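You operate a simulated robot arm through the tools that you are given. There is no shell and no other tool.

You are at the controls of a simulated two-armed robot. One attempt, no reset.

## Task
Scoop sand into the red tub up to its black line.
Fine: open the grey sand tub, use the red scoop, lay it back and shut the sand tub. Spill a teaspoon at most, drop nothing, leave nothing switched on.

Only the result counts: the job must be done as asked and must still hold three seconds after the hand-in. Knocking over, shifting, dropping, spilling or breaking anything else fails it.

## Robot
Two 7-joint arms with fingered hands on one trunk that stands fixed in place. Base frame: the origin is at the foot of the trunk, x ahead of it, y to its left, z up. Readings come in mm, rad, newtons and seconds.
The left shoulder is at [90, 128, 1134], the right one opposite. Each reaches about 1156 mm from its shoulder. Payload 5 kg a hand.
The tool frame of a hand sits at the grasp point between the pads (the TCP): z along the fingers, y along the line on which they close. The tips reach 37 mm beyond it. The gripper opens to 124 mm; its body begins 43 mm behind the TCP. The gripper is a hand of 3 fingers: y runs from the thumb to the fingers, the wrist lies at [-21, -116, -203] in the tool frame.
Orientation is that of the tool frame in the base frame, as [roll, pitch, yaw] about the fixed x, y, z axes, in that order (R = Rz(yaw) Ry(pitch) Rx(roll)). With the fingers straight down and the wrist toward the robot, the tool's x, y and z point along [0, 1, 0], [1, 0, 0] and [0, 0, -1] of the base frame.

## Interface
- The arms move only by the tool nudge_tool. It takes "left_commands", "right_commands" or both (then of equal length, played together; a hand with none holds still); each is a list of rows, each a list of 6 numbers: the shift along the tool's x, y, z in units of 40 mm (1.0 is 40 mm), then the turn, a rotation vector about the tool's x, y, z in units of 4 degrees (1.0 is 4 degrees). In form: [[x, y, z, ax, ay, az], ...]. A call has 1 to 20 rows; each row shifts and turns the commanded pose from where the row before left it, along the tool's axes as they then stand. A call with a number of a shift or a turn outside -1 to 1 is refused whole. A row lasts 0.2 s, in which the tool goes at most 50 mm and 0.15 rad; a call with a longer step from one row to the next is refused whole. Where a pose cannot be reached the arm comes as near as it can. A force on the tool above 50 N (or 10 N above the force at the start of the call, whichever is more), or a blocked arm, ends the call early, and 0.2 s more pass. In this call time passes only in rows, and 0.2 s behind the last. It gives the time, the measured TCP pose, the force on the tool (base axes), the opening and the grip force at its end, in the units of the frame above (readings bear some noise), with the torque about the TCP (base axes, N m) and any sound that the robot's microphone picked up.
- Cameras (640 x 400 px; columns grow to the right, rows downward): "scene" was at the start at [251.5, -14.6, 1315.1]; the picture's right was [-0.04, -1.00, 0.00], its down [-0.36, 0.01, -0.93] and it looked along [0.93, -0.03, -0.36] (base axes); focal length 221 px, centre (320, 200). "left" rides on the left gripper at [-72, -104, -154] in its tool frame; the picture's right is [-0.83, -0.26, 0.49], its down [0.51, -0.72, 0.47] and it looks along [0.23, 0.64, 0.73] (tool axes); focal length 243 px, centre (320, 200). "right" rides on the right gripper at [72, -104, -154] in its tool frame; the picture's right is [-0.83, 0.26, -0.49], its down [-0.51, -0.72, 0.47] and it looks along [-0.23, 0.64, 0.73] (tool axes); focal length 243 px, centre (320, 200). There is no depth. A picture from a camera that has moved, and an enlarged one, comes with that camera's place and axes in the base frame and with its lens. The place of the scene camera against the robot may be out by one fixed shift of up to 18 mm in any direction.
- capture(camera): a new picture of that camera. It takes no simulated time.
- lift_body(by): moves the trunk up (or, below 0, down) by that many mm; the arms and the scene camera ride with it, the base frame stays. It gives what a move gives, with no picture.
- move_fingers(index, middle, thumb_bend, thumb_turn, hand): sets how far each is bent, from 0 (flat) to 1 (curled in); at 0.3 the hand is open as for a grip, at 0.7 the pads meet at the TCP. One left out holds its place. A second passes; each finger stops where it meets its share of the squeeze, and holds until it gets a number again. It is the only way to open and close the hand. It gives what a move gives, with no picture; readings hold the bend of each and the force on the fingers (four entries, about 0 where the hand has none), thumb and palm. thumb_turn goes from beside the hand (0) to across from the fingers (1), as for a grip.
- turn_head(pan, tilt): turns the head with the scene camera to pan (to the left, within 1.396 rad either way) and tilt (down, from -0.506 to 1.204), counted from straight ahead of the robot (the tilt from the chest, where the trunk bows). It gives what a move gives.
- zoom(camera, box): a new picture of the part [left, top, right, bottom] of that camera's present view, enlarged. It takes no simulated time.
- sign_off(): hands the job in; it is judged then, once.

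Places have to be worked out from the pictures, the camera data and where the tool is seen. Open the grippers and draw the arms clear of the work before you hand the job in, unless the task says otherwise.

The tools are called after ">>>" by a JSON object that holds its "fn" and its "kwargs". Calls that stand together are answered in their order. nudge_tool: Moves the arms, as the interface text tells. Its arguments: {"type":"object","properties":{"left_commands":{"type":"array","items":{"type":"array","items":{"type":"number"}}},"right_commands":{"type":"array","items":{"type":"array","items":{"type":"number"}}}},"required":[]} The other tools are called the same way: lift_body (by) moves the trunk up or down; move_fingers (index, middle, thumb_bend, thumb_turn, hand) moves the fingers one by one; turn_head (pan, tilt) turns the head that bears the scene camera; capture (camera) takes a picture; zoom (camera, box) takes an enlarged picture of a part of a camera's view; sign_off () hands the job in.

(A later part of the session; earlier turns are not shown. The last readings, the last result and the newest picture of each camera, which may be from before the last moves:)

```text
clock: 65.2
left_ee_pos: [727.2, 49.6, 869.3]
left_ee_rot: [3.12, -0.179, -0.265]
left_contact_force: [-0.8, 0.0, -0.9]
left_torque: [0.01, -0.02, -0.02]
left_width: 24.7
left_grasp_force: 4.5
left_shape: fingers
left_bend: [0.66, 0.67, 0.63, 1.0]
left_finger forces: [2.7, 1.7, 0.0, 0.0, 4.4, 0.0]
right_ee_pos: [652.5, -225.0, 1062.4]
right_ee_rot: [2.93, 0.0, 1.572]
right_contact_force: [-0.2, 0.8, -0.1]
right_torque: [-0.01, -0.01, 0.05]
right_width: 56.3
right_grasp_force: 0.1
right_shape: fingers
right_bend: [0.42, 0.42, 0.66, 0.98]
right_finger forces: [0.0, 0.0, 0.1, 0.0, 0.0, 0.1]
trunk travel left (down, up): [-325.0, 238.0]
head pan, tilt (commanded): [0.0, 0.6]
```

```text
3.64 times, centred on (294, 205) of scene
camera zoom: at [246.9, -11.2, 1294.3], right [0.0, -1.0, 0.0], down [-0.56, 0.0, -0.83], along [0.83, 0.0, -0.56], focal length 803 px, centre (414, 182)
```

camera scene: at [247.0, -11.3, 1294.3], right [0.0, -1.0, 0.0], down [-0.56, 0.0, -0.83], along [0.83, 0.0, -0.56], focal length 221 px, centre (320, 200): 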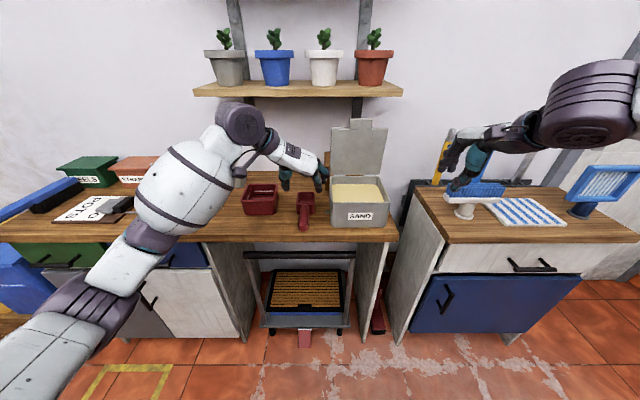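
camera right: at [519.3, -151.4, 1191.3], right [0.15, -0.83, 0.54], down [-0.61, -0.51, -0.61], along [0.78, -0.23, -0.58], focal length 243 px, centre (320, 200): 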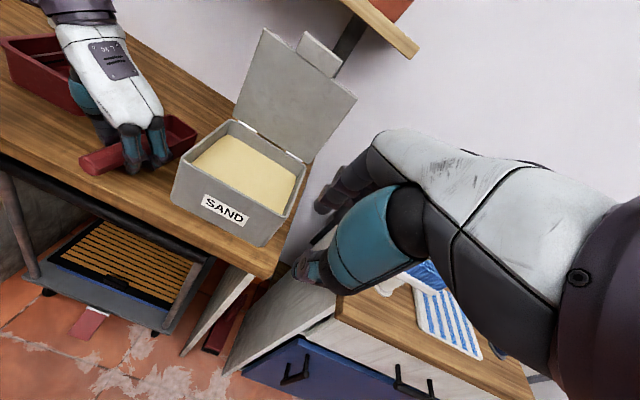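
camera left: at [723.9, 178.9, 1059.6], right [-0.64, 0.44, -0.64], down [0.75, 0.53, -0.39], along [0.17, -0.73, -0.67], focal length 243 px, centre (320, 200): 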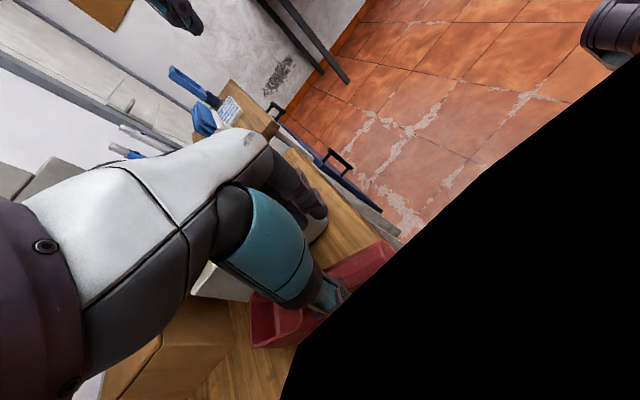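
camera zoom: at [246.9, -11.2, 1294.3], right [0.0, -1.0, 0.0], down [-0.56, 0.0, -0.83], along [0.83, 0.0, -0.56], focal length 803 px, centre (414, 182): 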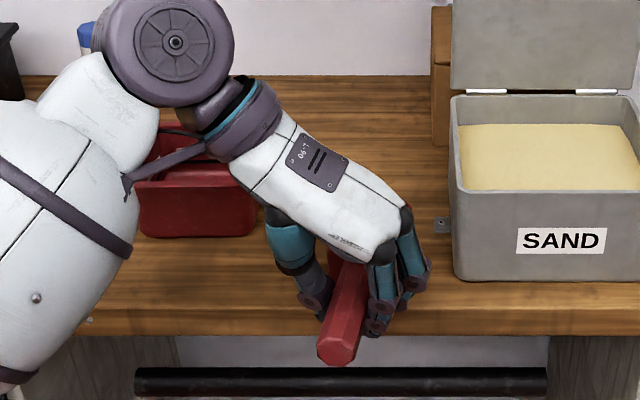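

The handle now overhangs the edge. To be sure the scoop cannot tip when released, I push it back forward 15 mm and then loosen only slightly, keeping the fingers caged round the handle.

>>> {"fn": "nudge_tool", "kwargs": {"left_commands": [[0.178, -0.05, 0.03, 0, 0, 0], [0.178, -0.05, 0.03, 0, 0, 0]]}}

>>> {"fn": "move_fingers", "kwargs": {"hand": "left", "index": 0.61, "middle": 0.61, "thumb_bend": 0.59}}

>>> {"fn": "zoom", "kwargs": {"camera": "right", "box": [0, 60, 200, 220]}}

>>> {"fn": "zoom", "kwargs": {"camera": "scene", "box": [230, 150, 358, 260]}}

```text
clock: 65.8
left_ee_pos: [742.2, 49.3, 868.0]
left_ee_rot: [3.122, -0.177, -0.269]
left_contact_force: [0.0, 0.4, -0.8]
left_torque: [-0.02, 0.05, 0.01]
left_width: 24.8
left_grasp_force: 4.6
left_shape: fingers
left_bend: [0.66, 0.67, 0.63, 1.0]
left_finger forces: [2.8, 1.5, 0.0, 0.0, 4.4, 0.0]
right_ee_pos: [651.3, -224.8, 1062.6]
right_ee_rot: [2.932, 0.001, 1.572]
right_contact_force: [0.6, 0.1, 0.4]
right_torque: [0.01, 0.0, 0.0]
right_width: 56.1
right_grasp_force: 0.1
right_shape: fingers
right_bend: [0.42, 0.42, 0.66, 0.98]
right_finger forces: [0.1, 0.0, 0.0, 0.1, 0.0, 0.0]
trunk travel left (down, up): [-325.0, 238.0]
head pan, tilt (commanded): [0.0, 0.6]
```

```text
clock: 66.8
left_ee_pos: [742.1, 48.7, 868.7]
left_ee_rot: [3.121, -0.178, -0.267]
left_contact_force: [-0.7, 0.2, -0.3]
left_torque: [-0.01, -0.02, 0.03]
left_width: 36.1
left_grasp_force: 0.1
left_shape: fingers
left_bend: [0.61, 0.61, 0.59, 0.99]
left_finger forces: [0.0, 0.0, 0.0, 0.0, 0.0, 0.0]
right_ee_pos: [652.7, -224.0, 1062.3]
right_ee_rot: [2.931, -0.001, 1.574]
right_contact_force: [-0.5, -0.7, 0.8]
right_torque: [0.0, -0.03, 0.0]
right_width: 55.9
right_grasp_force: 0.1
right_shape: fingers
right_bend: [0.42, 0.42, 0.66, 0.98]
right_finger forces: [0.1, 0.0, 0.0, 0.0, 0.0, 0.0]
trunk travel left (down, up): [-325.0, 238.0]
head pan, tilt (commanded): [0.0, 0.6]
```

```text
2.50 times, centred on (100, 140) of right
camera zoom: at [519.2, -151.4, 1191.3], right [0.15, -0.83, 0.54], down [-0.61, -0.51, -0.61], along [0.78, -0.23, -0.58], focal length 606 px, centre (870, 350)
```

zoom: 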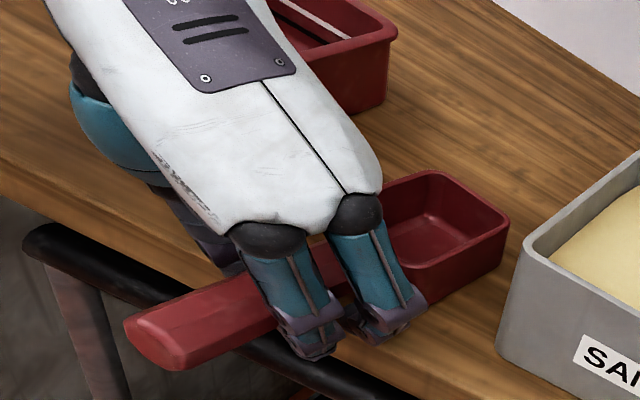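

```text
3.64 times, centred on (294, 205) of scene
camera zoom: at [247.0, -11.3, 1294.2], right [0.0, -1.0, 0.0], down [-0.56, 0.0, -0.83], along [0.83, 0.0, -0.56], focal length 803 px, centre (414, 182)
```

zoom: 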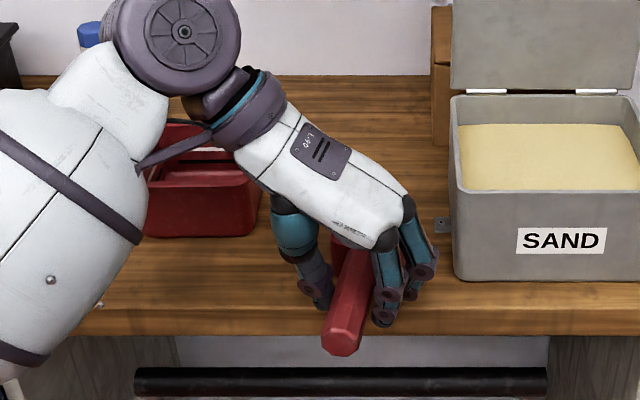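

The scoop stays put with the hand fully loose, so it is stable. I open the hand, move it back 20 mm and turn it to the handle's direction, then go 12 mm deeper – now in front of the bench edge.

>>> {"fn": "move_fingers", "kwargs": {"hand": "left", "index": 0.48, "middle": 0.48, "thumb_bend": 0.48}}

>>> {"fn": "nudge_tool", "kwargs": {"left_commands": [[-0.5, 0.037, -0.09, 0, 0, -1], [0, 0, 0, 0, 0, -1]]}}

>>> {"fn": "zoom", "kwargs": {"camera": "scene", "box": [230, 150, 358, 260]}}

>>> {"fn": "zoom", "kwargs": {"camera": "right", "box": [0, 60, 200, 220]}}

```text
clock: 67.8
left_ee_pos: [742.4, 48.1, 867.7]
left_ee_rot: [3.12, -0.178, -0.267]
left_contact_force: [0.4, 0.4, -0.6]
left_torque: [0.0, 0.03, 0.0]
left_width: 73.2
left_grasp_force: 0.1
left_shape: fingers
left_bend: [0.48, 0.48, 0.48, 0.98]
left_finger forces: [0.0, 0.0, 0.0, 0.1, 0.1, 0.0]
right_ee_pos: [653.0, -224.3, 1061.8]
right_ee_rot: [2.933, -0.001, 1.574]
right_contact_force: [0.6, -0.2, -0.5]
right_torque: [-0.01, 0.01, 0.03]
right_width: 56.4
right_grasp_force: 0.1
right_shape: fingers
right_bend: [0.42, 0.42, 0.66, 0.98]
right_finger forces: [0.0, 0.1, 0.0, 0.0, 0.1, 0.0]
trunk travel left (down, up): [-325.0, 238.0]
head pan, tilt (commanded): [0.0, 0.6]
```

```text
clock: 68.4
left_ee_pos: [722.5, 52.5, 866.9]
left_ee_rot: [3.098, -0.173, -0.124]
left_contact_force: [-0.3, 0.4, -0.9]
left_torque: [0.0, 0.03, 0.02]
left_width: 73.5
left_grasp_force: 0.1
left_shape: fingers
left_bend: [0.48, 0.48, 0.48, 0.98]
left_finger forces: [0.0, 0.0, 0.1, 0.0, 0.0, 0.0]
right_ee_pos: [652.6, -225.9, 1062.9]
right_ee_rot: [2.932, 0.0, 1.572]
right_contact_force: [0.0, -0.2, 0.3]
right_torque: [-0.02, 0.05, 0.0]
right_width: 56.0
right_grasp_force: 0.0
right_shape: fingers
right_bend: [0.42, 0.42, 0.66, 0.98]
right_finger forces: [0.1, 0.1, 0.0, 0.0, 0.0, 0.1]
trunk travel left (down, up): [-325.0, 238.0]
head pan, tilt (commanded): [0.0, 0.6]
```

```text
3.64 times, centred on (294, 205) of scene
camera zoom: at [247.4, -11.6, 1294.2], right [0.0, -1.0, 0.0], down [-0.57, 0.0, -0.82], along [0.82, 0.0, -0.57], focal length 803 px, centre (414, 182)
```

zoom: 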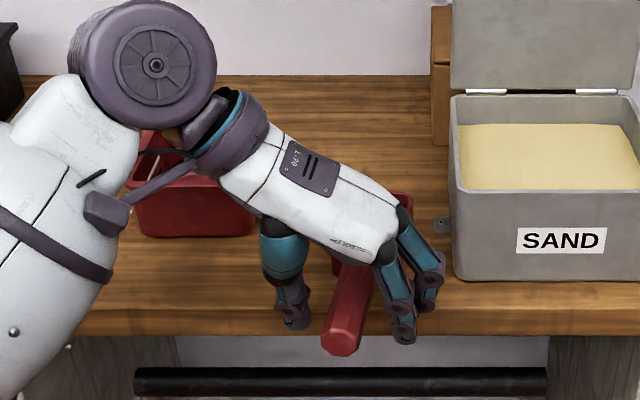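

```text
2.50 times, centred on (100, 140) of right
camera zoom: at [519.6, -151.7, 1191.1], right [0.15, -0.83, 0.54], down [-0.61, -0.51, -0.61], along [0.78, -0.23, -0.58], focal length 606 px, centre (870, 350)
```

zoom: 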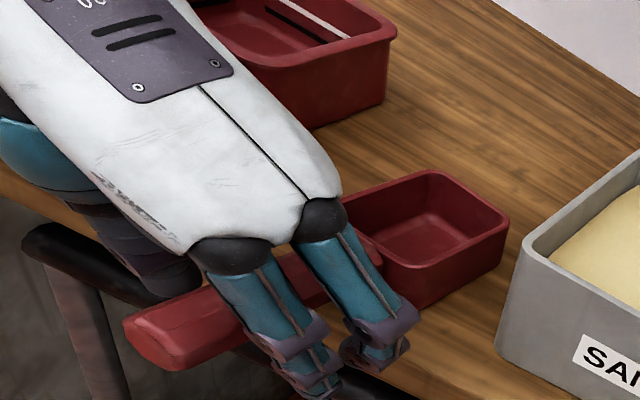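

The scoop has not moved; the hand is aligned with the handle (yaw ≈ −7°). I lower the hand to the handle's mid-height, just ahead of the bench edge.

>>> {"fn": "nudge_tool", "kwargs": {"left_commands": [[-0.1, 0.0, 0.13, 0.6, 0, 0], [-0.02, 0.0, 0.13, 0, 0, 0]]}}

>>> {"fn": "zoom", "kwargs": {"camera": "scene", "box": [250, 170, 350, 260]}}

>>> {"fn": "zoom", "kwargs": {"camera": "right", "box": [20, 90, 180, 220]}}

```text
clock: 69.0
left_ee_pos: [720.5, 52.9, 855.7]
left_ee_rot: [3.138, -0.174, -0.125]
left_contact_force: [-0.5, -0.1, 1.2]
left_torque: [-0.01, 0.03, -0.02]
left_width: 73.4
left_grasp_force: 0.1
left_shape: fingers
left_bend: [0.48, 0.48, 0.48, 0.98]
left_finger forces: [0.0, 0.0, 0.0, 0.0, 0.0, 0.0]
right_ee_pos: [653.7, -225.0, 1061.1]
right_ee_rot: [2.932, 0.001, 1.573]
right_contact_force: [0.2, -0.3, 0.9]
right_torque: [0.02, -0.03, 0.0]
right_width: 56.2
right_grasp_force: 0.0
right_shape: fingers
right_bend: [0.42, 0.42, 0.66, 0.98]
right_finger forces: [0.0, 0.1, 0.1, 0.0, 0.0, 0.0]
trunk travel left (down, up): [-325.0, 238.0]
head pan, tilt (commanded): [0.0, 0.6]
```

```text
4.44 times, centred on (300, 215) of scene
camera zoom: at [247.3, -11.2, 1294.2], right [0.0, -1.0, 0.0], down [-0.57, 0.0, -0.82], along [0.82, 0.0, -0.57], focal length 981 px, centre (409, 133)
```

zoom: 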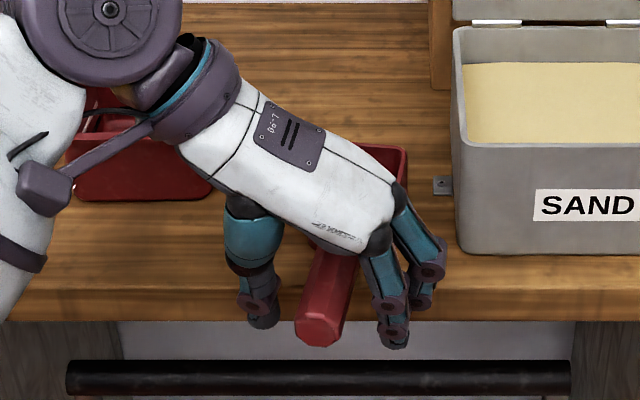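

```text
3.08 times, centred on (100, 155) of right
camera zoom: at [519.6, -151.4, 1191.2], right [0.15, -0.83, 0.54], down [-0.61, -0.51, -0.61], along [0.78, -0.23, -0.58], focal length 746 px, centre (997, 338)
```

zoom: 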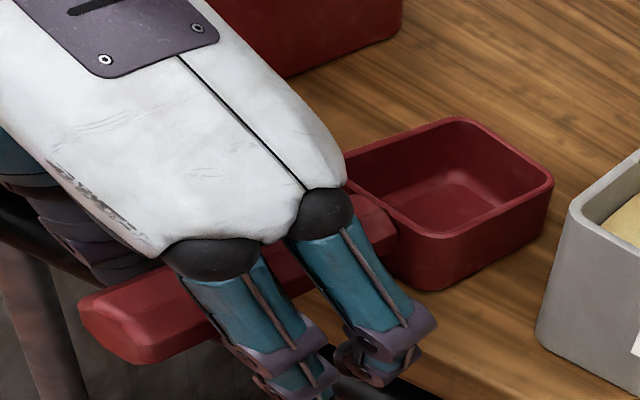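

No contact, and the handle is now at pad height. I close lightly first and check alignment.

>>> {"fn": "move_fingers", "kwargs": {"hand": "left", "index": 0.67, "middle": 0.67, "thumb_bend": 0.66}}

>>> {"fn": "zoom", "kwargs": {"camera": "scene", "box": [250, 170, 350, 260]}}

>>> {"fn": "zoom", "kwargs": {"camera": "right", "box": [20, 90, 180, 220]}}

```text
clock: 70.0
left_ee_pos: [720.3, 52.4, 857.6]
left_ee_rot: [3.139, -0.175, -0.126]
left_contact_force: [0.1, 0.3, 1.3]
left_torque: [0.02, 0.02, 0.0]
left_width: 19.4
left_grasp_force: 0.9
left_shape: fingers
left_bend: [0.66, 0.67, 0.65, 1.0]
left_finger forces: [0.9, 0.1, 0.0, 0.0, 0.9, 0.0]
right_ee_pos: [652.2, -224.4, 1062.8]
right_ee_rot: [2.933, 0.001, 1.573]
right_contact_force: [0.0, -0.2, -1.4]
right_torque: [0.01, -0.01, -0.02]
right_width: 56.1
right_grasp_force: 0.0
right_shape: fingers
right_bend: [0.42, 0.42, 0.66, 0.98]
right_finger forces: [0.0, 0.1, 0.0, 0.0, 0.0, 0.0]
trunk travel left (down, up): [-325.0, 238.0]
head pan, tilt (commanded): [0.0, 0.6]
```

```text
4.44 times, centred on (300, 215) of scene
camera zoom: at [247.0, -11.3, 1294.2], right [0.0, -1.0, 0.0], down [-0.56, 0.0, -0.83], along [0.83, 0.0, -0.56], focal length 981 px, centre (409, 133)
```

zoom: 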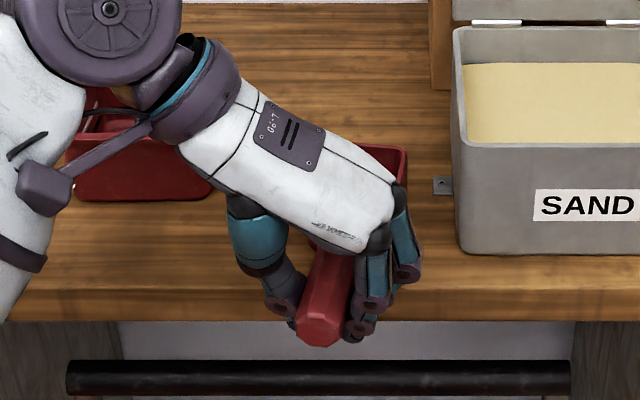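

```text
3.08 times, centred on (100, 155) of right
camera zoom: at [519.2, -151.4, 1191.3], right [0.15, -0.83, 0.54], down [-0.61, -0.51, -0.61], along [0.78, -0.23, -0.58], focal length 746 px, centre (997, 338)
```

zoom: 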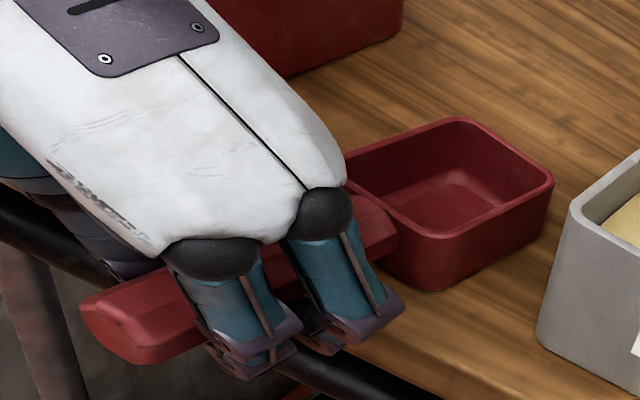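

Even contact, alignment kept. I tighten and check that it stays straight.

>>> {"fn": "move_fingers", "kwargs": {"hand": "left", "index": 0.74, "middle": 0.74, "thumb_bend": 0.74}}

>>> {"fn": "zoom", "kwargs": {"camera": "scene", "box": [250, 170, 350, 260]}}

>>> {"fn": "zoom", "kwargs": {"camera": "right", "box": [20, 90, 180, 220]}}

```text
clock: 71.0
left_ee_pos: [720.6, 52.9, 856.5]
left_ee_rot: [3.137, -0.175, -0.125]
left_contact_force: [0.3, -0.1, -1.7]
left_torque: [0.05, 0.12, -0.01]
left_width: 6.5
left_grasp_force: 16.3
left_shape: fingers
left_bend: [0.73, 0.72, 0.69, 0.99]
left_finger forces: [8.8, 8.0, 0.0, 0.1, 15.3, 0.1]
right_ee_pos: [652.6, -224.1, 1062.7]
right_ee_rot: [2.933, 0.0, 1.572]
right_contact_force: [-0.3, 0.2, 0.4]
right_torque: [-0.01, -0.02, 0.0]
right_width: 55.9
right_grasp_force: 0.1
right_shape: fingers
right_bend: [0.42, 0.42, 0.66, 0.98]
right_finger forces: [0.0, 0.1, 0.0, 0.0, 0.1, 0.0]
trunk travel left (down, up): [-325.0, 238.0]
head pan, tilt (commanded): [0.0, 0.6]
```

```text
4.44 times, centred on (300, 215) of scene
camera zoom: at [247.2, -11.3, 1294.2], right [0.0, -1.0, 0.0], down [-0.57, 0.0, -0.82], along [0.82, 0.0, -0.57], focal length 981 px, centre (409, 133)
```

zoom: 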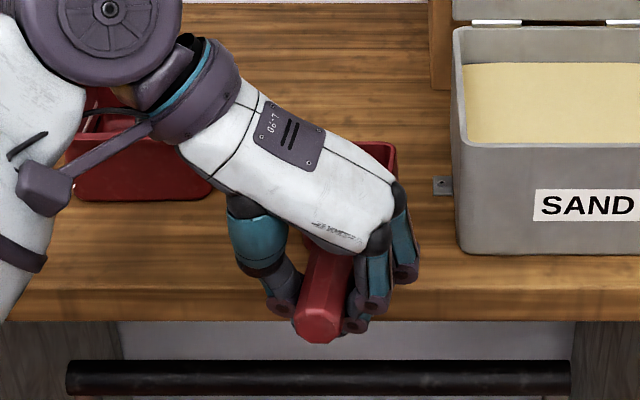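

```text
3.08 times, centred on (100, 155) of right
camera zoom: at [519.4, -151.4, 1191.2], right [0.15, -0.83, 0.54], down [-0.61, -0.51, -0.61], along [0.78, -0.23, -0.58], focal length 746 px, centre (997, 338)
```

zoom: 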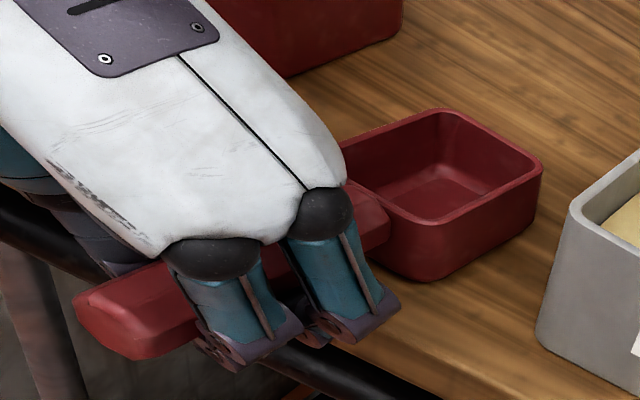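

Balanced grip (8.8 and 8.0 N against 15.3 N), and the scoop now hangs level off the bench. I lift it 40 mm and check for slip.

>>> {"fn": "nudge_tool", "kwargs": {"left_commands": [[0.085, 0, -0.49, 0, 0, 0], [0.085, 0, -0.49, 0, 0, 0]]}}

>>> {"fn": "zoom", "kwargs": {"camera": "scene", "box": [250, 160, 350, 250]}}

>>> {"fn": "zoom", "kwargs": {"camera": "right", "box": [20, 70, 180, 200]}}

>>> {"fn": "capture", "kwargs": {"camera": "left"}}

```text
clock: 71.6
left_ee_pos: [720.6, 53.1, 897.0]
left_ee_rot: [3.138, -0.173, -0.124]
left_contact_force: [0.0, 0.0, -2.2]
left_torque: [0.01, 0.15, -0.02]
left_width: 5.6
left_grasp_force: 15.2
left_shape: fingers
left_bend: [0.74, 0.72, 0.7, 0.99]
left_finger forces: [7.8, 8.2, 0.1, 0.0, 14.7, 0.1]
right_ee_pos: [653.0, -224.0, 1062.7]
right_ee_rot: [2.932, -0.002, 1.573]
right_contact_force: [-0.3, -1.0, 0.4]
right_torque: [0.02, 0.02, -0.01]
right_width: 56.2
right_grasp_force: 0.0
right_shape: fingers
right_bend: [0.42, 0.42, 0.66, 0.98]
right_finger forces: [0.0, 0.0, 0.0, 0.0, 0.0, 0.0]
trunk travel left (down, up): [-325.0, 238.0]
head pan, tilt (commanded): [0.0, 0.6]
```

```text
4.44 times, centred on (300, 205) of scene
camera zoom: at [247.0, -11.4, 1294.3], right [0.0, -1.0, 0.0], down [-0.56, 0.0, -0.83], along [0.83, 0.0, -0.56], focal length 981 px, centre (409, 178)
```

zoom: 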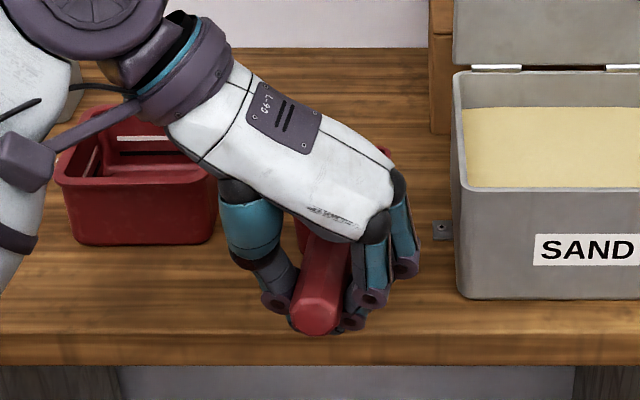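

```text
3.08 times, centred on (100, 135) of right
camera zoom: at [519.2, -151.6, 1191.3], right [0.15, -0.83, 0.54], down [-0.61, -0.51, -0.61], along [0.78, -0.23, -0.58], focal length 746 px, centre (997, 400)
```

zoom: 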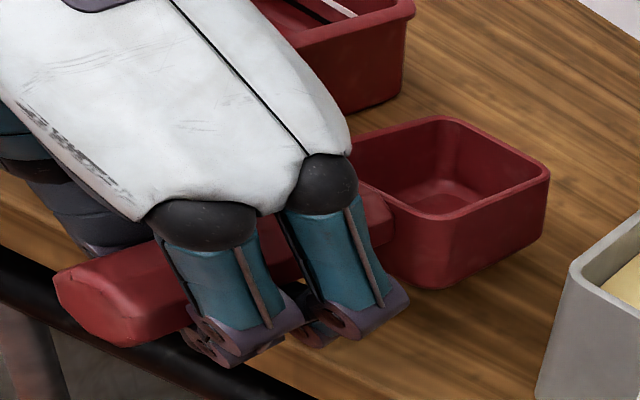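

```text
taken
camera left: at [636.7, 169.5, 1035.5], right [-0.69, 0.35, -0.63], down [0.67, 0.64, -0.38], along [0.27, -0.68, -0.68], focal length 243 px, centre (320, 200)
```

left: 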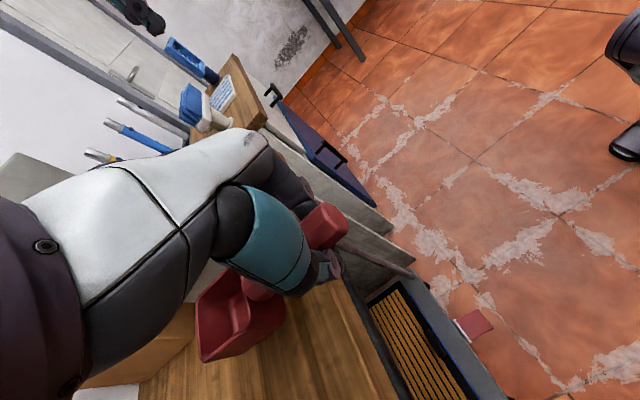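

The grip holds steady after the lift (weight ≈2 N). For the extra load of sand I tighten once more and check the scoop stays straight.

>>> {"fn": "move_fingers", "kwargs": {"hand": "left", "index": 0.82, "middle": 0.82, "thumb_bend": 0.8}}

>>> {"fn": "zoom", "kwargs": {"camera": "scene", "box": [250, 160, 350, 250]}}

>>> {"fn": "zoom", "kwargs": {"camera": "right", "box": [20, 70, 180, 200]}}

>>> {"fn": "capture", "kwargs": {"camera": "left"}}

```text
clock: 72.6
left_ee_pos: [721.8, 52.7, 897.7]
left_ee_rot: [3.139, -0.173, -0.124]
left_contact_force: [-0.6, -0.7, -0.9]
left_torque: [0.01, 0.01, 0.04]
left_width: 0.6
left_grasp_force: 0.0
left_shape: fingers
left_bend: [0.78, 0.82, 0.73, 1.0]
left_finger forces: [0.0, 0.1, 0.0, 0.1, 0.1, 0.0]
right_ee_pos: [652.1, -225.9, 1061.8]
right_ee_rot: [2.932, 0.001, 1.572]
right_contact_force: [0.0, 0.6, 0.2]
right_torque: [0.0, -0.01, -0.01]
right_width: 56.1
right_grasp_force: 0.0
right_shape: fingers
right_bend: [0.42, 0.42, 0.66, 0.98]
right_finger forces: [0.0, 0.0, 0.1, 0.0, 0.0, 0.1]
trunk travel left (down, up): [-325.0, 238.0]
head pan, tilt (commanded): [0.0, 0.6]
```

```text
4.44 times, centred on (300, 205) of scene
camera zoom: at [247.1, -11.3, 1294.2], right [0.0, -1.0, 0.0], down [-0.56, 0.0, -0.83], along [0.83, 0.0, -0.56], focal length 981 px, centre (409, 178)
```

zoom: 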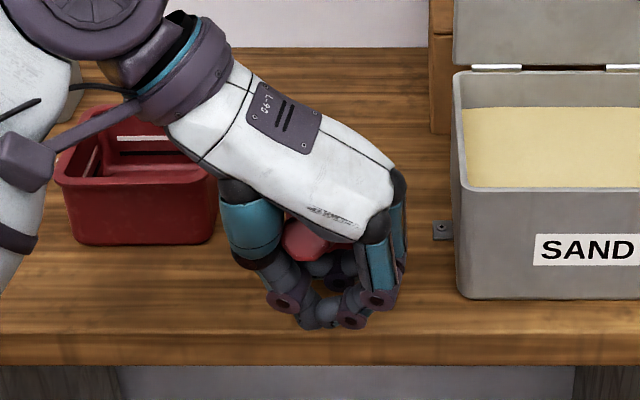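

```text
3.08 times, centred on (100, 135) of right
camera zoom: at [519.3, -151.4, 1191.3], right [0.15, -0.83, 0.54], down [-0.61, -0.51, -0.61], along [0.78, -0.23, -0.58], focal length 746 px, centre (997, 400)
```

zoom: 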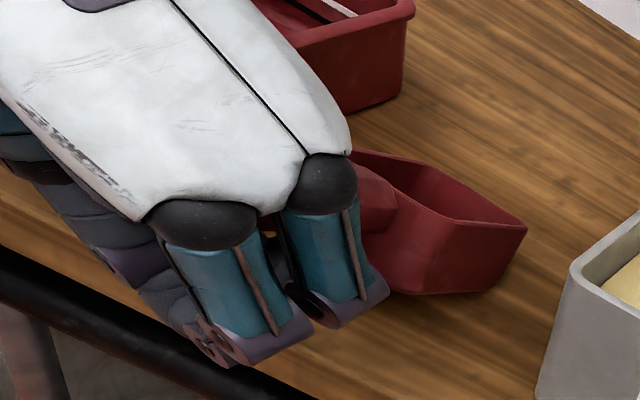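

```text
taken
camera left: at [636.8, 169.6, 1035.4], right [-0.69, 0.35, -0.63], down [0.67, 0.64, -0.38], along [0.27, -0.68, -0.68], focal length 243 px, centre (320, 200)
```

left: 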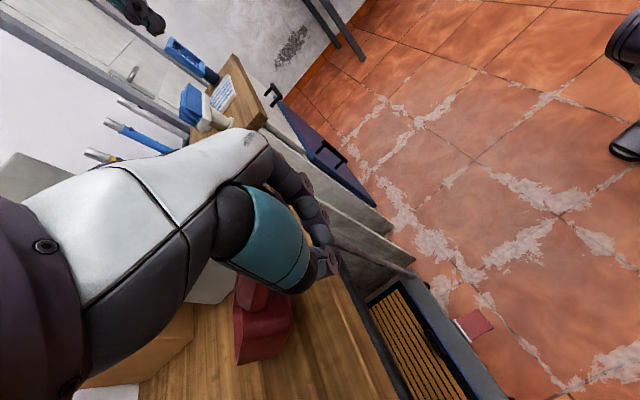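

The hard squeeze let the handle slip up inside the ring of fingers: no grip force now, the bowl has settled back onto the bench with the handle loosely caged between palm and fingers. I look carefully before doing anything.

>>> {"fn": "zoom", "kwargs": {"camera": "scene", "box": [270, 180, 330, 240]}}

>>> {"fn": "zoom", "kwargs": {"camera": "right", "box": [60, 80, 160, 180]}}

>>> {"fn": "zoom", "kwargs": {"camera": "left", "box": [180, 180, 360, 400]}}

```text
6.67 times, centred on (300, 210) of scene
camera zoom: at [247.1, -11.3, 1294.2], right [0.0, -1.0, 0.0], down [-0.56, 0.0, -0.83], along [0.83, 0.0, -0.56], focal length 1472 px, centre (453, 133)
```

zoom: 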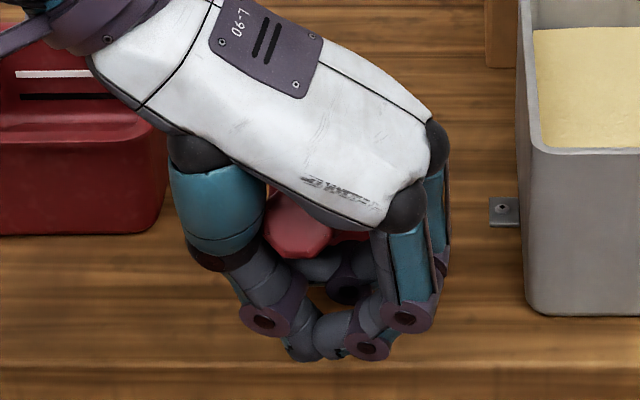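

```text
4.00 times, centred on (110, 130) of right
camera zoom: at [519.3, -151.4, 1191.3], right [0.15, -0.83, 0.54], down [-0.61, -0.51, -0.61], along [0.78, -0.23, -0.58], focal length 970 px, centre (1160, 480)
```

zoom: 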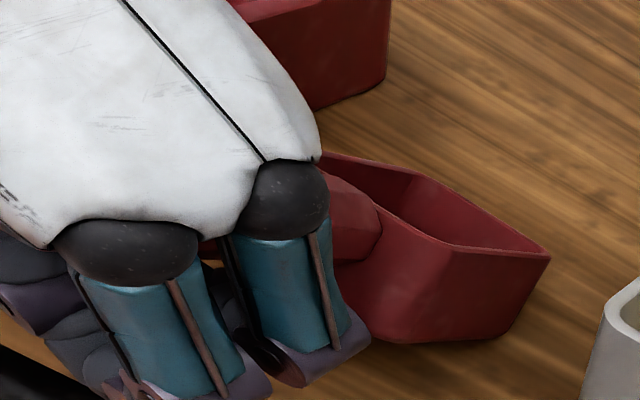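

```text
1.82 times, centred on (270, 290) of left
camera zoom: at [636.8, 169.6, 1035.4], right [-0.69, 0.35, -0.63], down [0.67, 0.64, -0.38], along [0.27, -0.68, -0.68], focal length 441 px, centre (411, 36)
```

zoom: 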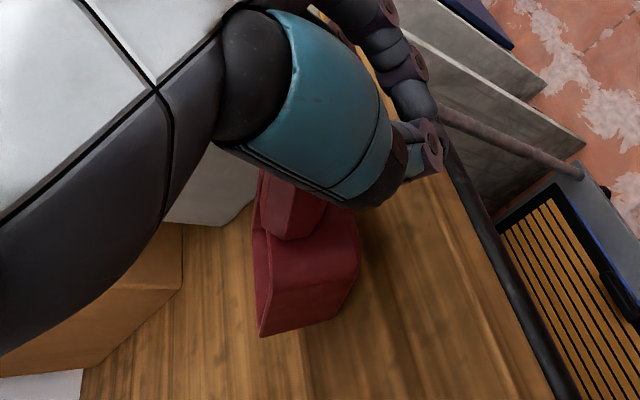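

Only the tail of the handle still lies over the front finger; the bowl rests on the bench ahead. I lower the hand gently 40 mm so that the scoop settles flat.

>>> {"fn": "nudge_tool", "kwargs": {"left_commands": [[-0.043, 0, 0.246, 0, 0, 0], [-0.043, 0, 0.246, 0, 0, 0]]}}

>>> {"fn": "zoom", "kwargs": {"camera": "right", "box": [40, 80, 180, 200]}}

>>> {"fn": "zoom", "kwargs": {"camera": "scene", "box": [260, 180, 340, 250]}}

```text
clock: 73.2
left_ee_pos: [719.5, 53.1, 877.1]
left_ee_rot: [3.137, -0.175, -0.125]
left_contact_force: [0.3, 0.2, -0.2]
left_torque: [-0.05, -0.02, -0.01]
left_width: 0.3
left_grasp_force: 0.2
left_shape: fingers
left_bend: [0.79, 0.82, 0.73, 1.0]
left_finger forces: [0.0, 0.0, 0.0, 0.0, 0.1, 0.0]
right_ee_pos: [651.8, -225.8, 1061.9]
right_ee_rot: [2.932, 0.0, 1.572]
right_contact_force: [0.0, -0.3, 0.2]
right_torque: [-0.02, 0.01, 0.0]
right_width: 56.1
right_grasp_force: 0.1
right_shape: fingers
right_bend: [0.42, 0.42, 0.66, 0.98]
right_finger forces: [0.0, 0.0, 0.0, 0.1, 0.1, 0.0]
trunk travel left (down, up): [-325.0, 238.0]
head pan, tilt (commanded): [0.0, 0.6]
```

```text
3.33 times, centred on (110, 140) of right
camera zoom: at [519.4, -151.4, 1191.2], right [0.15, -0.83, 0.54], down [-0.61, -0.51, -0.61], along [0.78, -0.23, -0.58], focal length 809 px, centre (1020, 400)
```

zoom: 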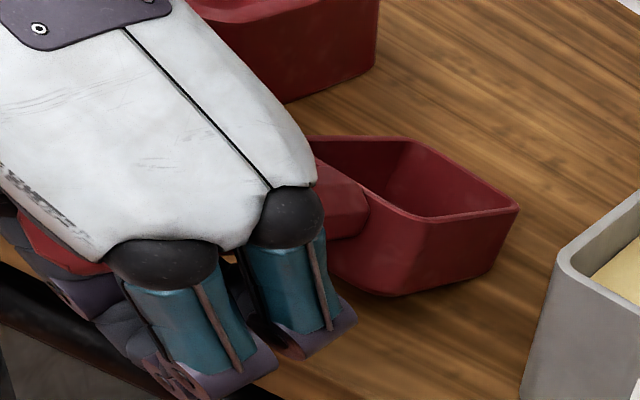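

```text
5.71 times, centred on (300, 215) of scene
camera zoom: at [247.1, -11.3, 1294.2], right [0.0, -1.0, 0.0], down [-0.57, 0.0, -0.82], along [0.82, 0.0, -0.57], focal length 1262 px, centre (434, 114)
```

zoom: 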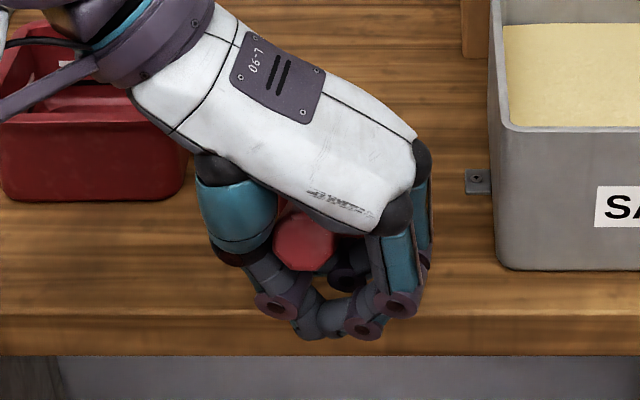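

The handle appears to run through the ring between palm and curled fingers. I curl the fingers further in small amounts to clamp it against the palm, watching the forces.

>>> {"fn": "move_fingers", "kwargs": {"hand": "left", "index": 0.88, "middle": 0.88, "thumb_bend": 0.78}}

>>> {"fn": "zoom", "kwargs": {"camera": "right", "box": [40, 80, 180, 200]}}

>>> {"fn": "zoom", "kwargs": {"camera": "scene", "box": [260, 180, 340, 250]}}

>>> {"fn": "zoom", "kwargs": {"camera": "left", "box": [180, 180, 360, 400]}}

```text
clock: 74.2
left_ee_pos: [719.6, 52.5, 877.8]
left_ee_rot: [3.137, -0.175, -0.124]
left_contact_force: [-0.4, 0.2, -0.9]
left_torque: [-0.03, 0.01, 0.03]
left_width: 1.0
left_grasp_force: 0.8
left_shape: fingers
left_bend: [0.79, 0.88, 0.73, 1.0]
left_finger forces: [0.0, 1.3, 0.0, 0.0, 0.0, 0.1]
right_ee_pos: [653.1, -224.6, 1062.0]
right_ee_rot: [2.932, 0.0, 1.572]
right_contact_force: [-0.2, -0.1, -0.1]
right_torque: [-0.01, 0.04, -0.01]
right_width: 56.2
right_grasp_force: 0.1
right_shape: fingers
right_bend: [0.42, 0.42, 0.66, 0.98]
right_finger forces: [0.0, 0.0, 0.1, 0.0, 0.0, 0.0]
trunk travel left (down, up): [-325.0, 238.0]
head pan, tilt (commanded): [0.0, 0.6]
```

```text
3.33 times, centred on (110, 140) of right
camera zoom: at [519.3, -151.4, 1191.3], right [0.15, -0.83, 0.54], down [-0.61, -0.51, -0.61], along [0.78, -0.23, -0.58], focal length 809 px, centre (1020, 400)
```

zoom: 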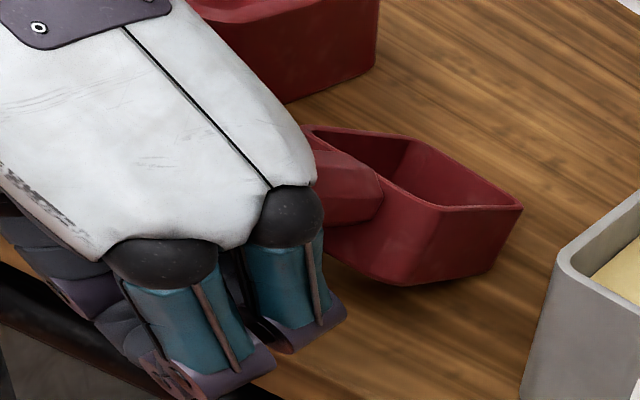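

```text
5.71 times, centred on (300, 215) of scene
camera zoom: at [247.1, -11.3, 1294.2], right [0.0, -1.0, 0.0], down [-0.56, 0.0, -0.83], along [0.83, 0.0, -0.56], focal length 1262 px, centre (434, 114)
```

zoom: 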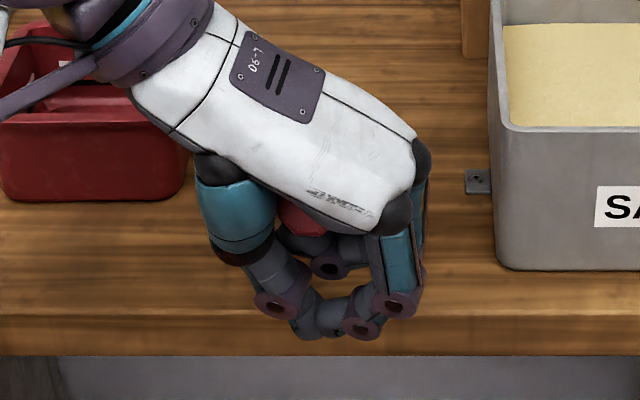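

```text
1.82 times, centred on (270, 290) of left
camera zoom: at [635.6, 169.2, 1016.2], right [-0.69, 0.35, -0.63], down [0.67, 0.64, -0.38], along [0.27, -0.68, -0.68], focal length 441 px, centre (411, 36)
```

zoom: 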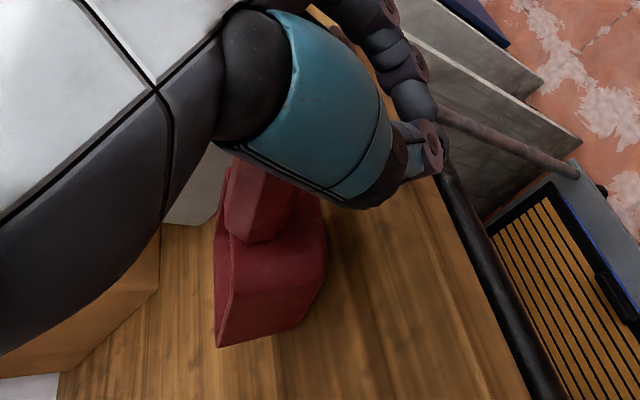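

The handle is only being pushed forward, not clamped. I relax the curl, lower the hand so the scoop lies flat, and will start the grip afresh.

>>> {"fn": "move_fingers", "kwargs": {"hand": "left", "index": 0.76, "middle": 0.76, "thumb_bend": 0.7}}

>>> {"fn": "nudge_tool", "kwargs": {"left_commands": [[-0.03, 0, 0.18, 0, 0, 0], [-0.03, 0, 0.18, 0, 0, 0]]}}

>>> {"fn": "zoom", "kwargs": {"camera": "right", "box": [40, 80, 180, 200]}}

>>> {"fn": "zoom", "kwargs": {"camera": "scene", "box": [260, 180, 340, 250]}}

```text
clock: 75.2
left_ee_pos: [719.4, 52.8, 879.4]
left_ee_rot: [3.138, -0.175, -0.125]
left_contact_force: [-0.1, -0.3, -1.2]
left_torque: [0.0, 0.02, 0.02]
left_width: 1.8
left_grasp_force: 0.5
left_shape: fingers
left_bend: [0.76, 0.76, 0.68, 1.0]
left_finger forces: [0.3, 0.6, 0.0, 0.0, 0.0, 0.0]
right_ee_pos: [653.6, -225.2, 1063.0]
right_ee_rot: [2.934, 0.001, 1.574]
right_contact_force: [0.0, 0.3, -0.1]
right_torque: [-0.03, 0.01, -0.02]
right_width: 56.0
right_grasp_force: 0.0
right_shape: fingers
right_bend: [0.42, 0.42, 0.66, 0.98]
right_finger forces: [0.0, 0.1, 0.1, 0.0, 0.0, 0.0]
trunk travel left (down, up): [-325.0, 238.0]
head pan, tilt (commanded): [0.0, 0.6]
```

```text
clock: 75.8
left_ee_pos: [720.8, 51.8, 864.3]
left_ee_rot: [3.139, -0.174, -0.126]
left_contact_force: [-0.6, 0.0, -0.3]
left_torque: [0.04, 0.01, -0.02]
left_width: 2.3
left_grasp_force: 0.8
left_shape: fingers
left_bend: [0.76, 0.76, 0.68, 1.0]
left_finger forces: [0.3, 0.3, 0.0, 0.0, 0.0, 0.0]
right_ee_pos: [652.5, -224.7, 1061.5]
right_ee_rot: [2.932, 0.0, 1.573]
right_contact_force: [0.5, 0.1, 0.3]
right_torque: [-0.02, -0.01, 0.01]
right_width: 56.4
right_grasp_force: 0.1
right_shape: fingers
right_bend: [0.42, 0.42, 0.66, 0.98]
right_finger forces: [0.1, 0.0, 0.1, 0.0, 0.0, 0.0]
trunk travel left (down, up): [-325.0, 238.0]
head pan, tilt (commanded): [0.0, 0.6]
```

```text
3.33 times, centred on (110, 140) of right
camera zoom: at [519.4, -151.4, 1191.2], right [0.15, -0.83, 0.54], down [-0.61, -0.51, -0.61], along [0.78, -0.23, -0.58], focal length 809 px, centre (1020, 400)
```

zoom: 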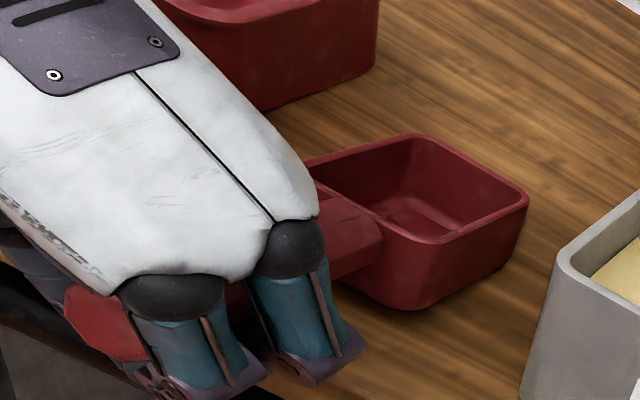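

```text
5.71 times, centred on (300, 215) of scene
camera zoom: at [247.1, -11.3, 1294.2], right [0.0, -1.0, 0.0], down [-0.57, 0.0, -0.82], along [0.82, 0.0, -0.57], focal length 1262 px, centre (434, 114)
```

zoom: 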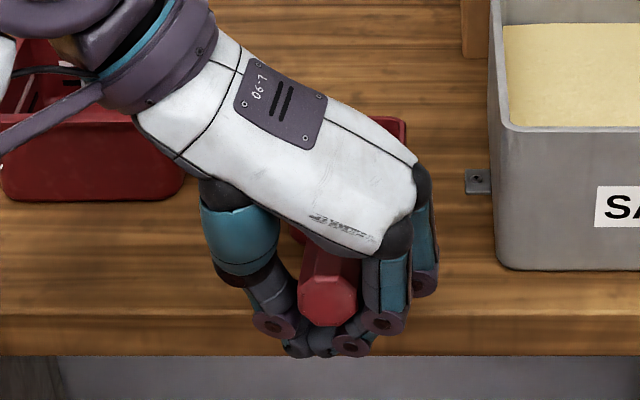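

The handle now runs through the ring, tail high near the palm, bowl on the bench. I lower the hand further so that the scoop comes down flat without falling.

>>> {"fn": "nudge_tool", "kwargs": {"left_commands": [[-0.05, 0, 0.17, 0, 0, 0], [-0.05, 0, 0.17, 0, 0, 0], [-0.05, 0, 0.17, 0, 0, 0]]}}

>>> {"fn": "zoom", "kwargs": {"camera": "right", "box": [40, 80, 180, 200]}}

>>> {"fn": "zoom", "kwargs": {"camera": "scene", "box": [260, 180, 340, 250]}}

```text
clock: 76.6
left_ee_pos: [716.9, 54.4, 842.2]
left_ee_rot: [3.138, -0.174, -0.125]
left_contact_force: [0.1, 0.7, 0.0]
left_torque: [0.04, -0.02, 0.0]
left_width: 2.5
left_grasp_force: 0.5
left_shape: fingers
left_bend: [0.76, 0.76, 0.68, 1.0]
left_finger forces: [0.5, 0.1, 0.0, 0.0, 0.4, 0.0]
right_ee_pos: [652.2, -225.1, 1063.4]
right_ee_rot: [2.931, 0.001, 1.573]
right_contact_force: [0.2, 0.0, -0.3]
right_torque: [0.06, -0.02, -0.02]
right_width: 56.1
right_grasp_force: 0.1
right_shape: fingers
right_bend: [0.42, 0.42, 0.66, 0.98]
right_finger forces: [0.0, 0.0, 0.1, 0.0, 0.0, 0.0]
trunk travel left (down, up): [-325.0, 238.0]
head pan, tilt (commanded): [0.0, 0.6]
```

```text
3.33 times, centred on (110, 140) of right
camera zoom: at [519.4, -151.4, 1191.2], right [0.15, -0.83, 0.54], down [-0.61, -0.51, -0.61], along [0.78, -0.23, -0.58], focal length 809 px, centre (1020, 400)
```

zoom: 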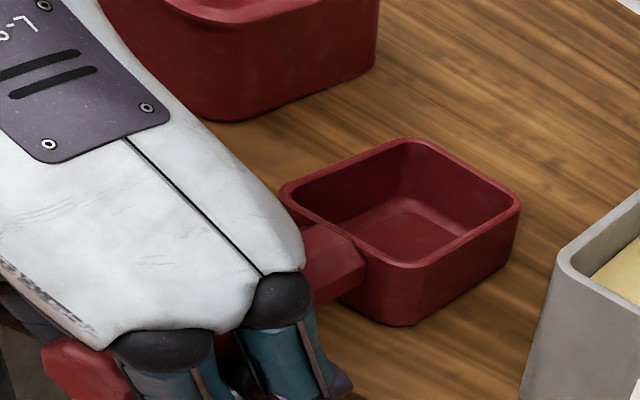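

```text
5.71 times, centred on (300, 215) of scene
camera zoom: at [247.2, -11.2, 1294.2], right [0.0, -1.0, 0.0], down [-0.57, 0.0, -0.82], along [0.82, 0.0, -0.57], focal length 1262 px, centre (434, 114)
```

zoom: 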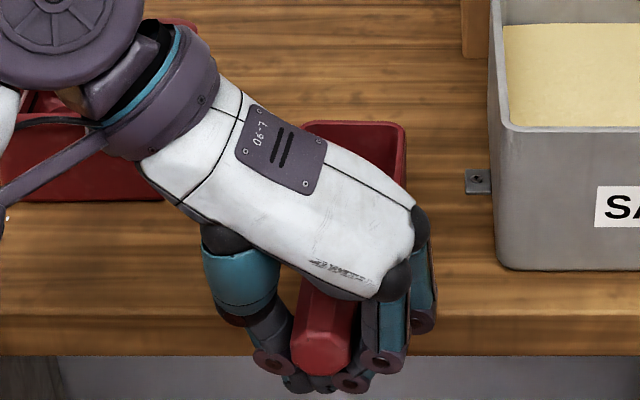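

The scoop lies flat again (bowl x 797–869, y 20–81, handle end ≈ (698, 62)). I open the hand, raise it to the handle's height and make the hand square to the handle.

>>> {"fn": "move_fingers", "kwargs": {"hand": "left", "index": 0.5, "middle": 0.5, "thumb_bend": 0.5, "thumb_turn": 0.98}}

>>> {"fn": "nudge_tool", "kwargs": {"left_commands": [[0.065, 0, -0.37, 0, -1, 0], [0, 0, 0, 0, -1, 0], [0, 0, 0, 0, -0.5, 0]]}}

>>> {"fn": "zoom", "kwargs": {"camera": "right", "box": [30, 80, 170, 200]}}

>>> {"fn": "zoom", "kwargs": {"camera": "scene", "box": [260, 180, 340, 250]}}

```text
clock: 77.6
left_ee_pos: [716.9, 54.0, 842.5]
left_ee_rot: [3.138, -0.174, -0.125]
left_contact_force: [-0.7, 0.1, 0.4]
left_torque: [-0.02, 0.0, 0.0]
left_width: 66.9
left_grasp_force: 0.0
left_shape: fingers
left_bend: [0.5, 0.5, 0.5, 0.98]
left_finger forces: [0.0, 0.0, 0.0, 0.0, 0.0, 0.0]
right_ee_pos: [651.2, -224.1, 1060.5]
right_ee_rot: [2.932, 0.0, 1.573]
right_contact_force: [0.1, 0.0, 0.1]
right_torque: [-0.01, 0.02, 0.02]
right_width: 56.1
right_grasp_force: 0.1
right_shape: fingers
right_bend: [0.42, 0.42, 0.66, 0.98]
right_finger forces: [0.0, 0.0, 0.0, 0.1, 0.0, 0.0]
trunk travel left (down, up): [-325.0, 238.0]
head pan, tilt (commanded): [0.0, 0.6]
```

```text
clock: 78.4
left_ee_pos: [717.0, 52.3, 857.5]
left_ee_rot: [3.138, 0.003, -0.125]
left_contact_force: [-0.5, -0.8, 0.1]
left_torque: [-0.02, 0.01, 0.01]
left_width: 67.1
left_grasp_force: 0.1
left_shape: fingers
left_bend: [0.5, 0.5, 0.5, 0.98]
left_finger forces: [0.1, 0.0, 0.1, 0.0, 0.1, 0.0]
right_ee_pos: [652.4, -225.4, 1061.6]
right_ee_rot: [2.933, 0.0, 1.573]
right_contact_force: [0.2, 0.4, 0.1]
right_torque: [0.0, -0.01, -0.03]
right_width: 55.8
right_grasp_force: 0.0
right_shape: fingers
right_bend: [0.42, 0.42, 0.66, 0.98]
right_finger forces: [0.1, 0.2, 0.1, 0.0, 0.0, 0.1]
trunk travel left (down, up): [-325.0, 238.0]
head pan, tilt (commanded): [0.0, 0.6]
```

```text
3.33 times, centred on (100, 140) of right
camera zoom: at [519.2, -151.6, 1191.3], right [0.15, -0.83, 0.54], down [-0.61, -0.51, -0.61], along [0.78, -0.23, -0.58], focal length 809 px, centre (1053, 400)
```

zoom: 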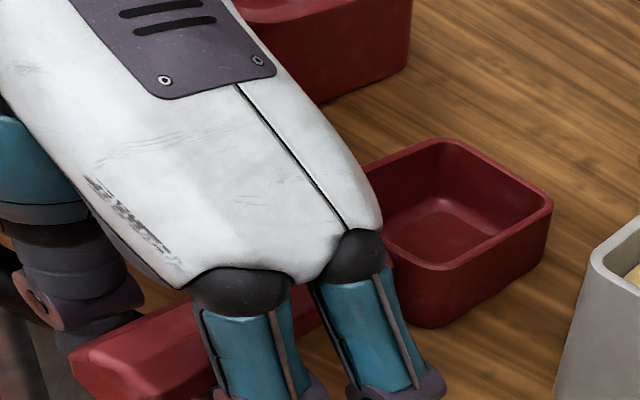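

```text
5.71 times, centred on (300, 215) of scene
camera zoom: at [247.0, -11.4, 1294.2], right [0.0, -1.0, 0.0], down [-0.56, 0.0, -0.83], along [0.83, 0.0, -0.56], focal length 1262 px, centre (434, 114)
```

zoom: 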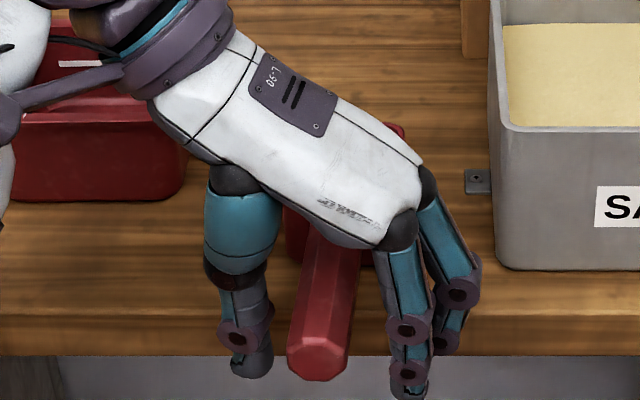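

The hand is square over the handle. I pinch lightly, drag the scoop 14 mm toward me, open again and move the hand forward on the handle.

>>> {"fn": "move_fingers", "kwargs": {"hand": "left", "index": 0.68, "middle": 0.68, "thumb_bend": 0.67}}

>>> {"fn": "nudge_tool", "kwargs": {"left_commands": [[-0.174, 0.022, 0, 0, 0, 0], [-0.174, 0.022, 0, 0, 0, 0]]}}

>>> {"fn": "move_fingers", "kwargs": {"hand": "left", "index": 0.5, "middle": 0.5, "thumb_bend": 0.5}}

>>> {"fn": "zoom", "kwargs": {"camera": "right", "box": [30, 80, 170, 200]}}

>>> {"fn": "zoom", "kwargs": {"camera": "scene", "box": [260, 180, 340, 250]}}

```text
clock: 79.4
left_ee_pos: [717.5, 51.2, 857.6]
left_ee_rot: [3.138, 0.0, -0.125]
left_contact_force: [-0.6, -0.6, -1.0]
left_torque: [0.02, 0.02, 0.03]
left_width: 19.4
left_grasp_force: 2.6
left_shape: fingers
left_bend: [0.66, 0.68, 0.65, 1.0]
left_finger forces: [2.3, 0.0, 0.0, 0.1, 2.5, 0.1]
right_ee_pos: [651.0, -225.4, 1062.5]
right_ee_rot: [2.931, -0.001, 1.573]
right_contact_force: [-0.3, 1.0, 0.6]
right_torque: [-0.02, 0.03, -0.02]
right_width: 56.4
right_grasp_force: 0.1
right_shape: fingers
right_bend: [0.42, 0.42, 0.66, 0.98]
right_finger forces: [0.1, 0.0, 0.0, 0.0, 0.1, 0.1]
trunk travel left (down, up): [-325.0, 238.0]
head pan, tilt (commanded): [0.0, 0.6]
```

```text
clock: 80.0
left_ee_pos: [703.8, 53.4, 856.2]
left_ee_rot: [3.138, 0.001, -0.126]
left_contact_force: [0.3, 0.5, 1.1]
left_torque: [-0.01, 0.01, -0.02]
left_width: 19.6
left_grasp_force: 2.2
left_shape: fingers
left_bend: [0.66, 0.68, 0.65, 1.0]
left_finger forces: [2.3, 0.0, 0.0, 0.0, 2.3, 0.0]
right_ee_pos: [652.9, -224.9, 1062.6]
right_ee_rot: [2.931, 0.0, 1.573]
right_contact_force: [0.5, 0.2, 0.8]
right_torque: [0.01, -0.02, -0.01]
right_width: 56.1
right_grasp_force: 0.0
right_shape: fingers
right_bend: [0.42, 0.42, 0.66, 0.98]
right_finger forces: [0.1, 0.0, 0.0, 0.0, 0.0, 0.0]
trunk travel left (down, up): [-325.0, 238.0]
head pan, tilt (commanded): [0.0, 0.6]
```

```text
clock: 81.0
left_ee_pos: [702.8, 54.2, 855.8]
left_ee_rot: [3.137, 0.001, -0.125]
left_contact_force: [-0.3, -0.2, -0.1]
left_torque: [0.03, 0.02, -0.01]
left_width: 67.1
left_grasp_force: 0.1
left_shape: fingers
left_bend: [0.5, 0.5, 0.5, 0.98]
left_finger forces: [0.0, 0.0, 0.1, 0.1, 0.1, 0.0]
right_ee_pos: [652.5, -224.4, 1061.9]
right_ee_rot: [2.932, 0.0, 1.571]
right_contact_force: [-0.1, 0.4, -0.4]
right_torque: [-0.02, 0.03, 0.01]
right_width: 56.2
right_grasp_force: 0.1
right_shape: fingers
right_bend: [0.42, 0.42, 0.66, 0.98]
right_finger forces: [0.1, 0.1, 0.0, 0.1, 0.1, 0.0]
trunk travel left (down, up): [-325.0, 238.0]
head pan, tilt (commanded): [0.0, 0.6]
```

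```text
3.33 times, centred on (100, 140) of right
camera zoom: at [519.2, -151.4, 1191.3], right [0.15, -0.83, 0.54], down [-0.61, -0.51, -0.61], along [0.78, -0.23, -0.58], focal length 809 px, centre (1053, 400)
```

zoom: 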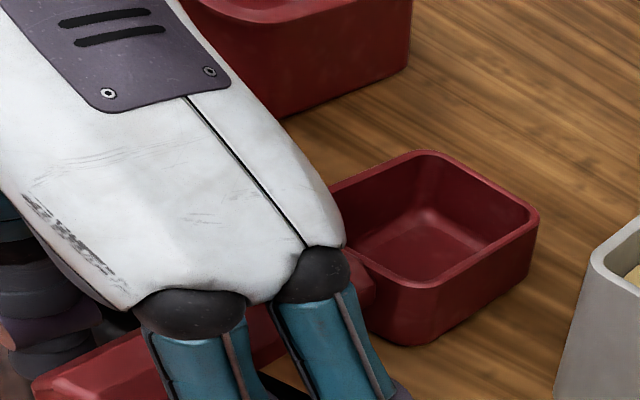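

```text
5.71 times, centred on (300, 215) of scene
camera zoom: at [247.0, -11.3, 1294.3], right [0.0, -1.0, 0.0], down [-0.56, 0.0, -0.83], along [0.83, 0.0, -0.56], focal length 1262 px, centre (434, 114)
```

zoom: 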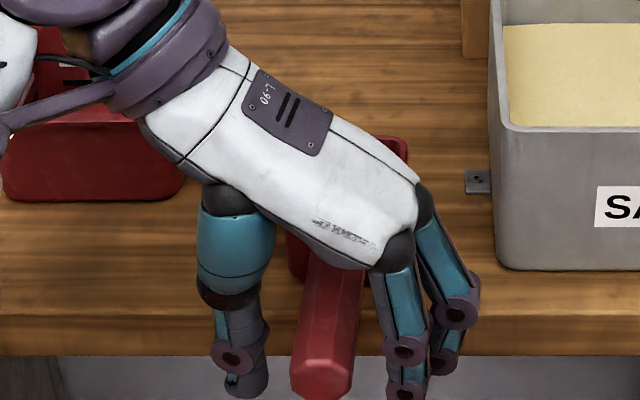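

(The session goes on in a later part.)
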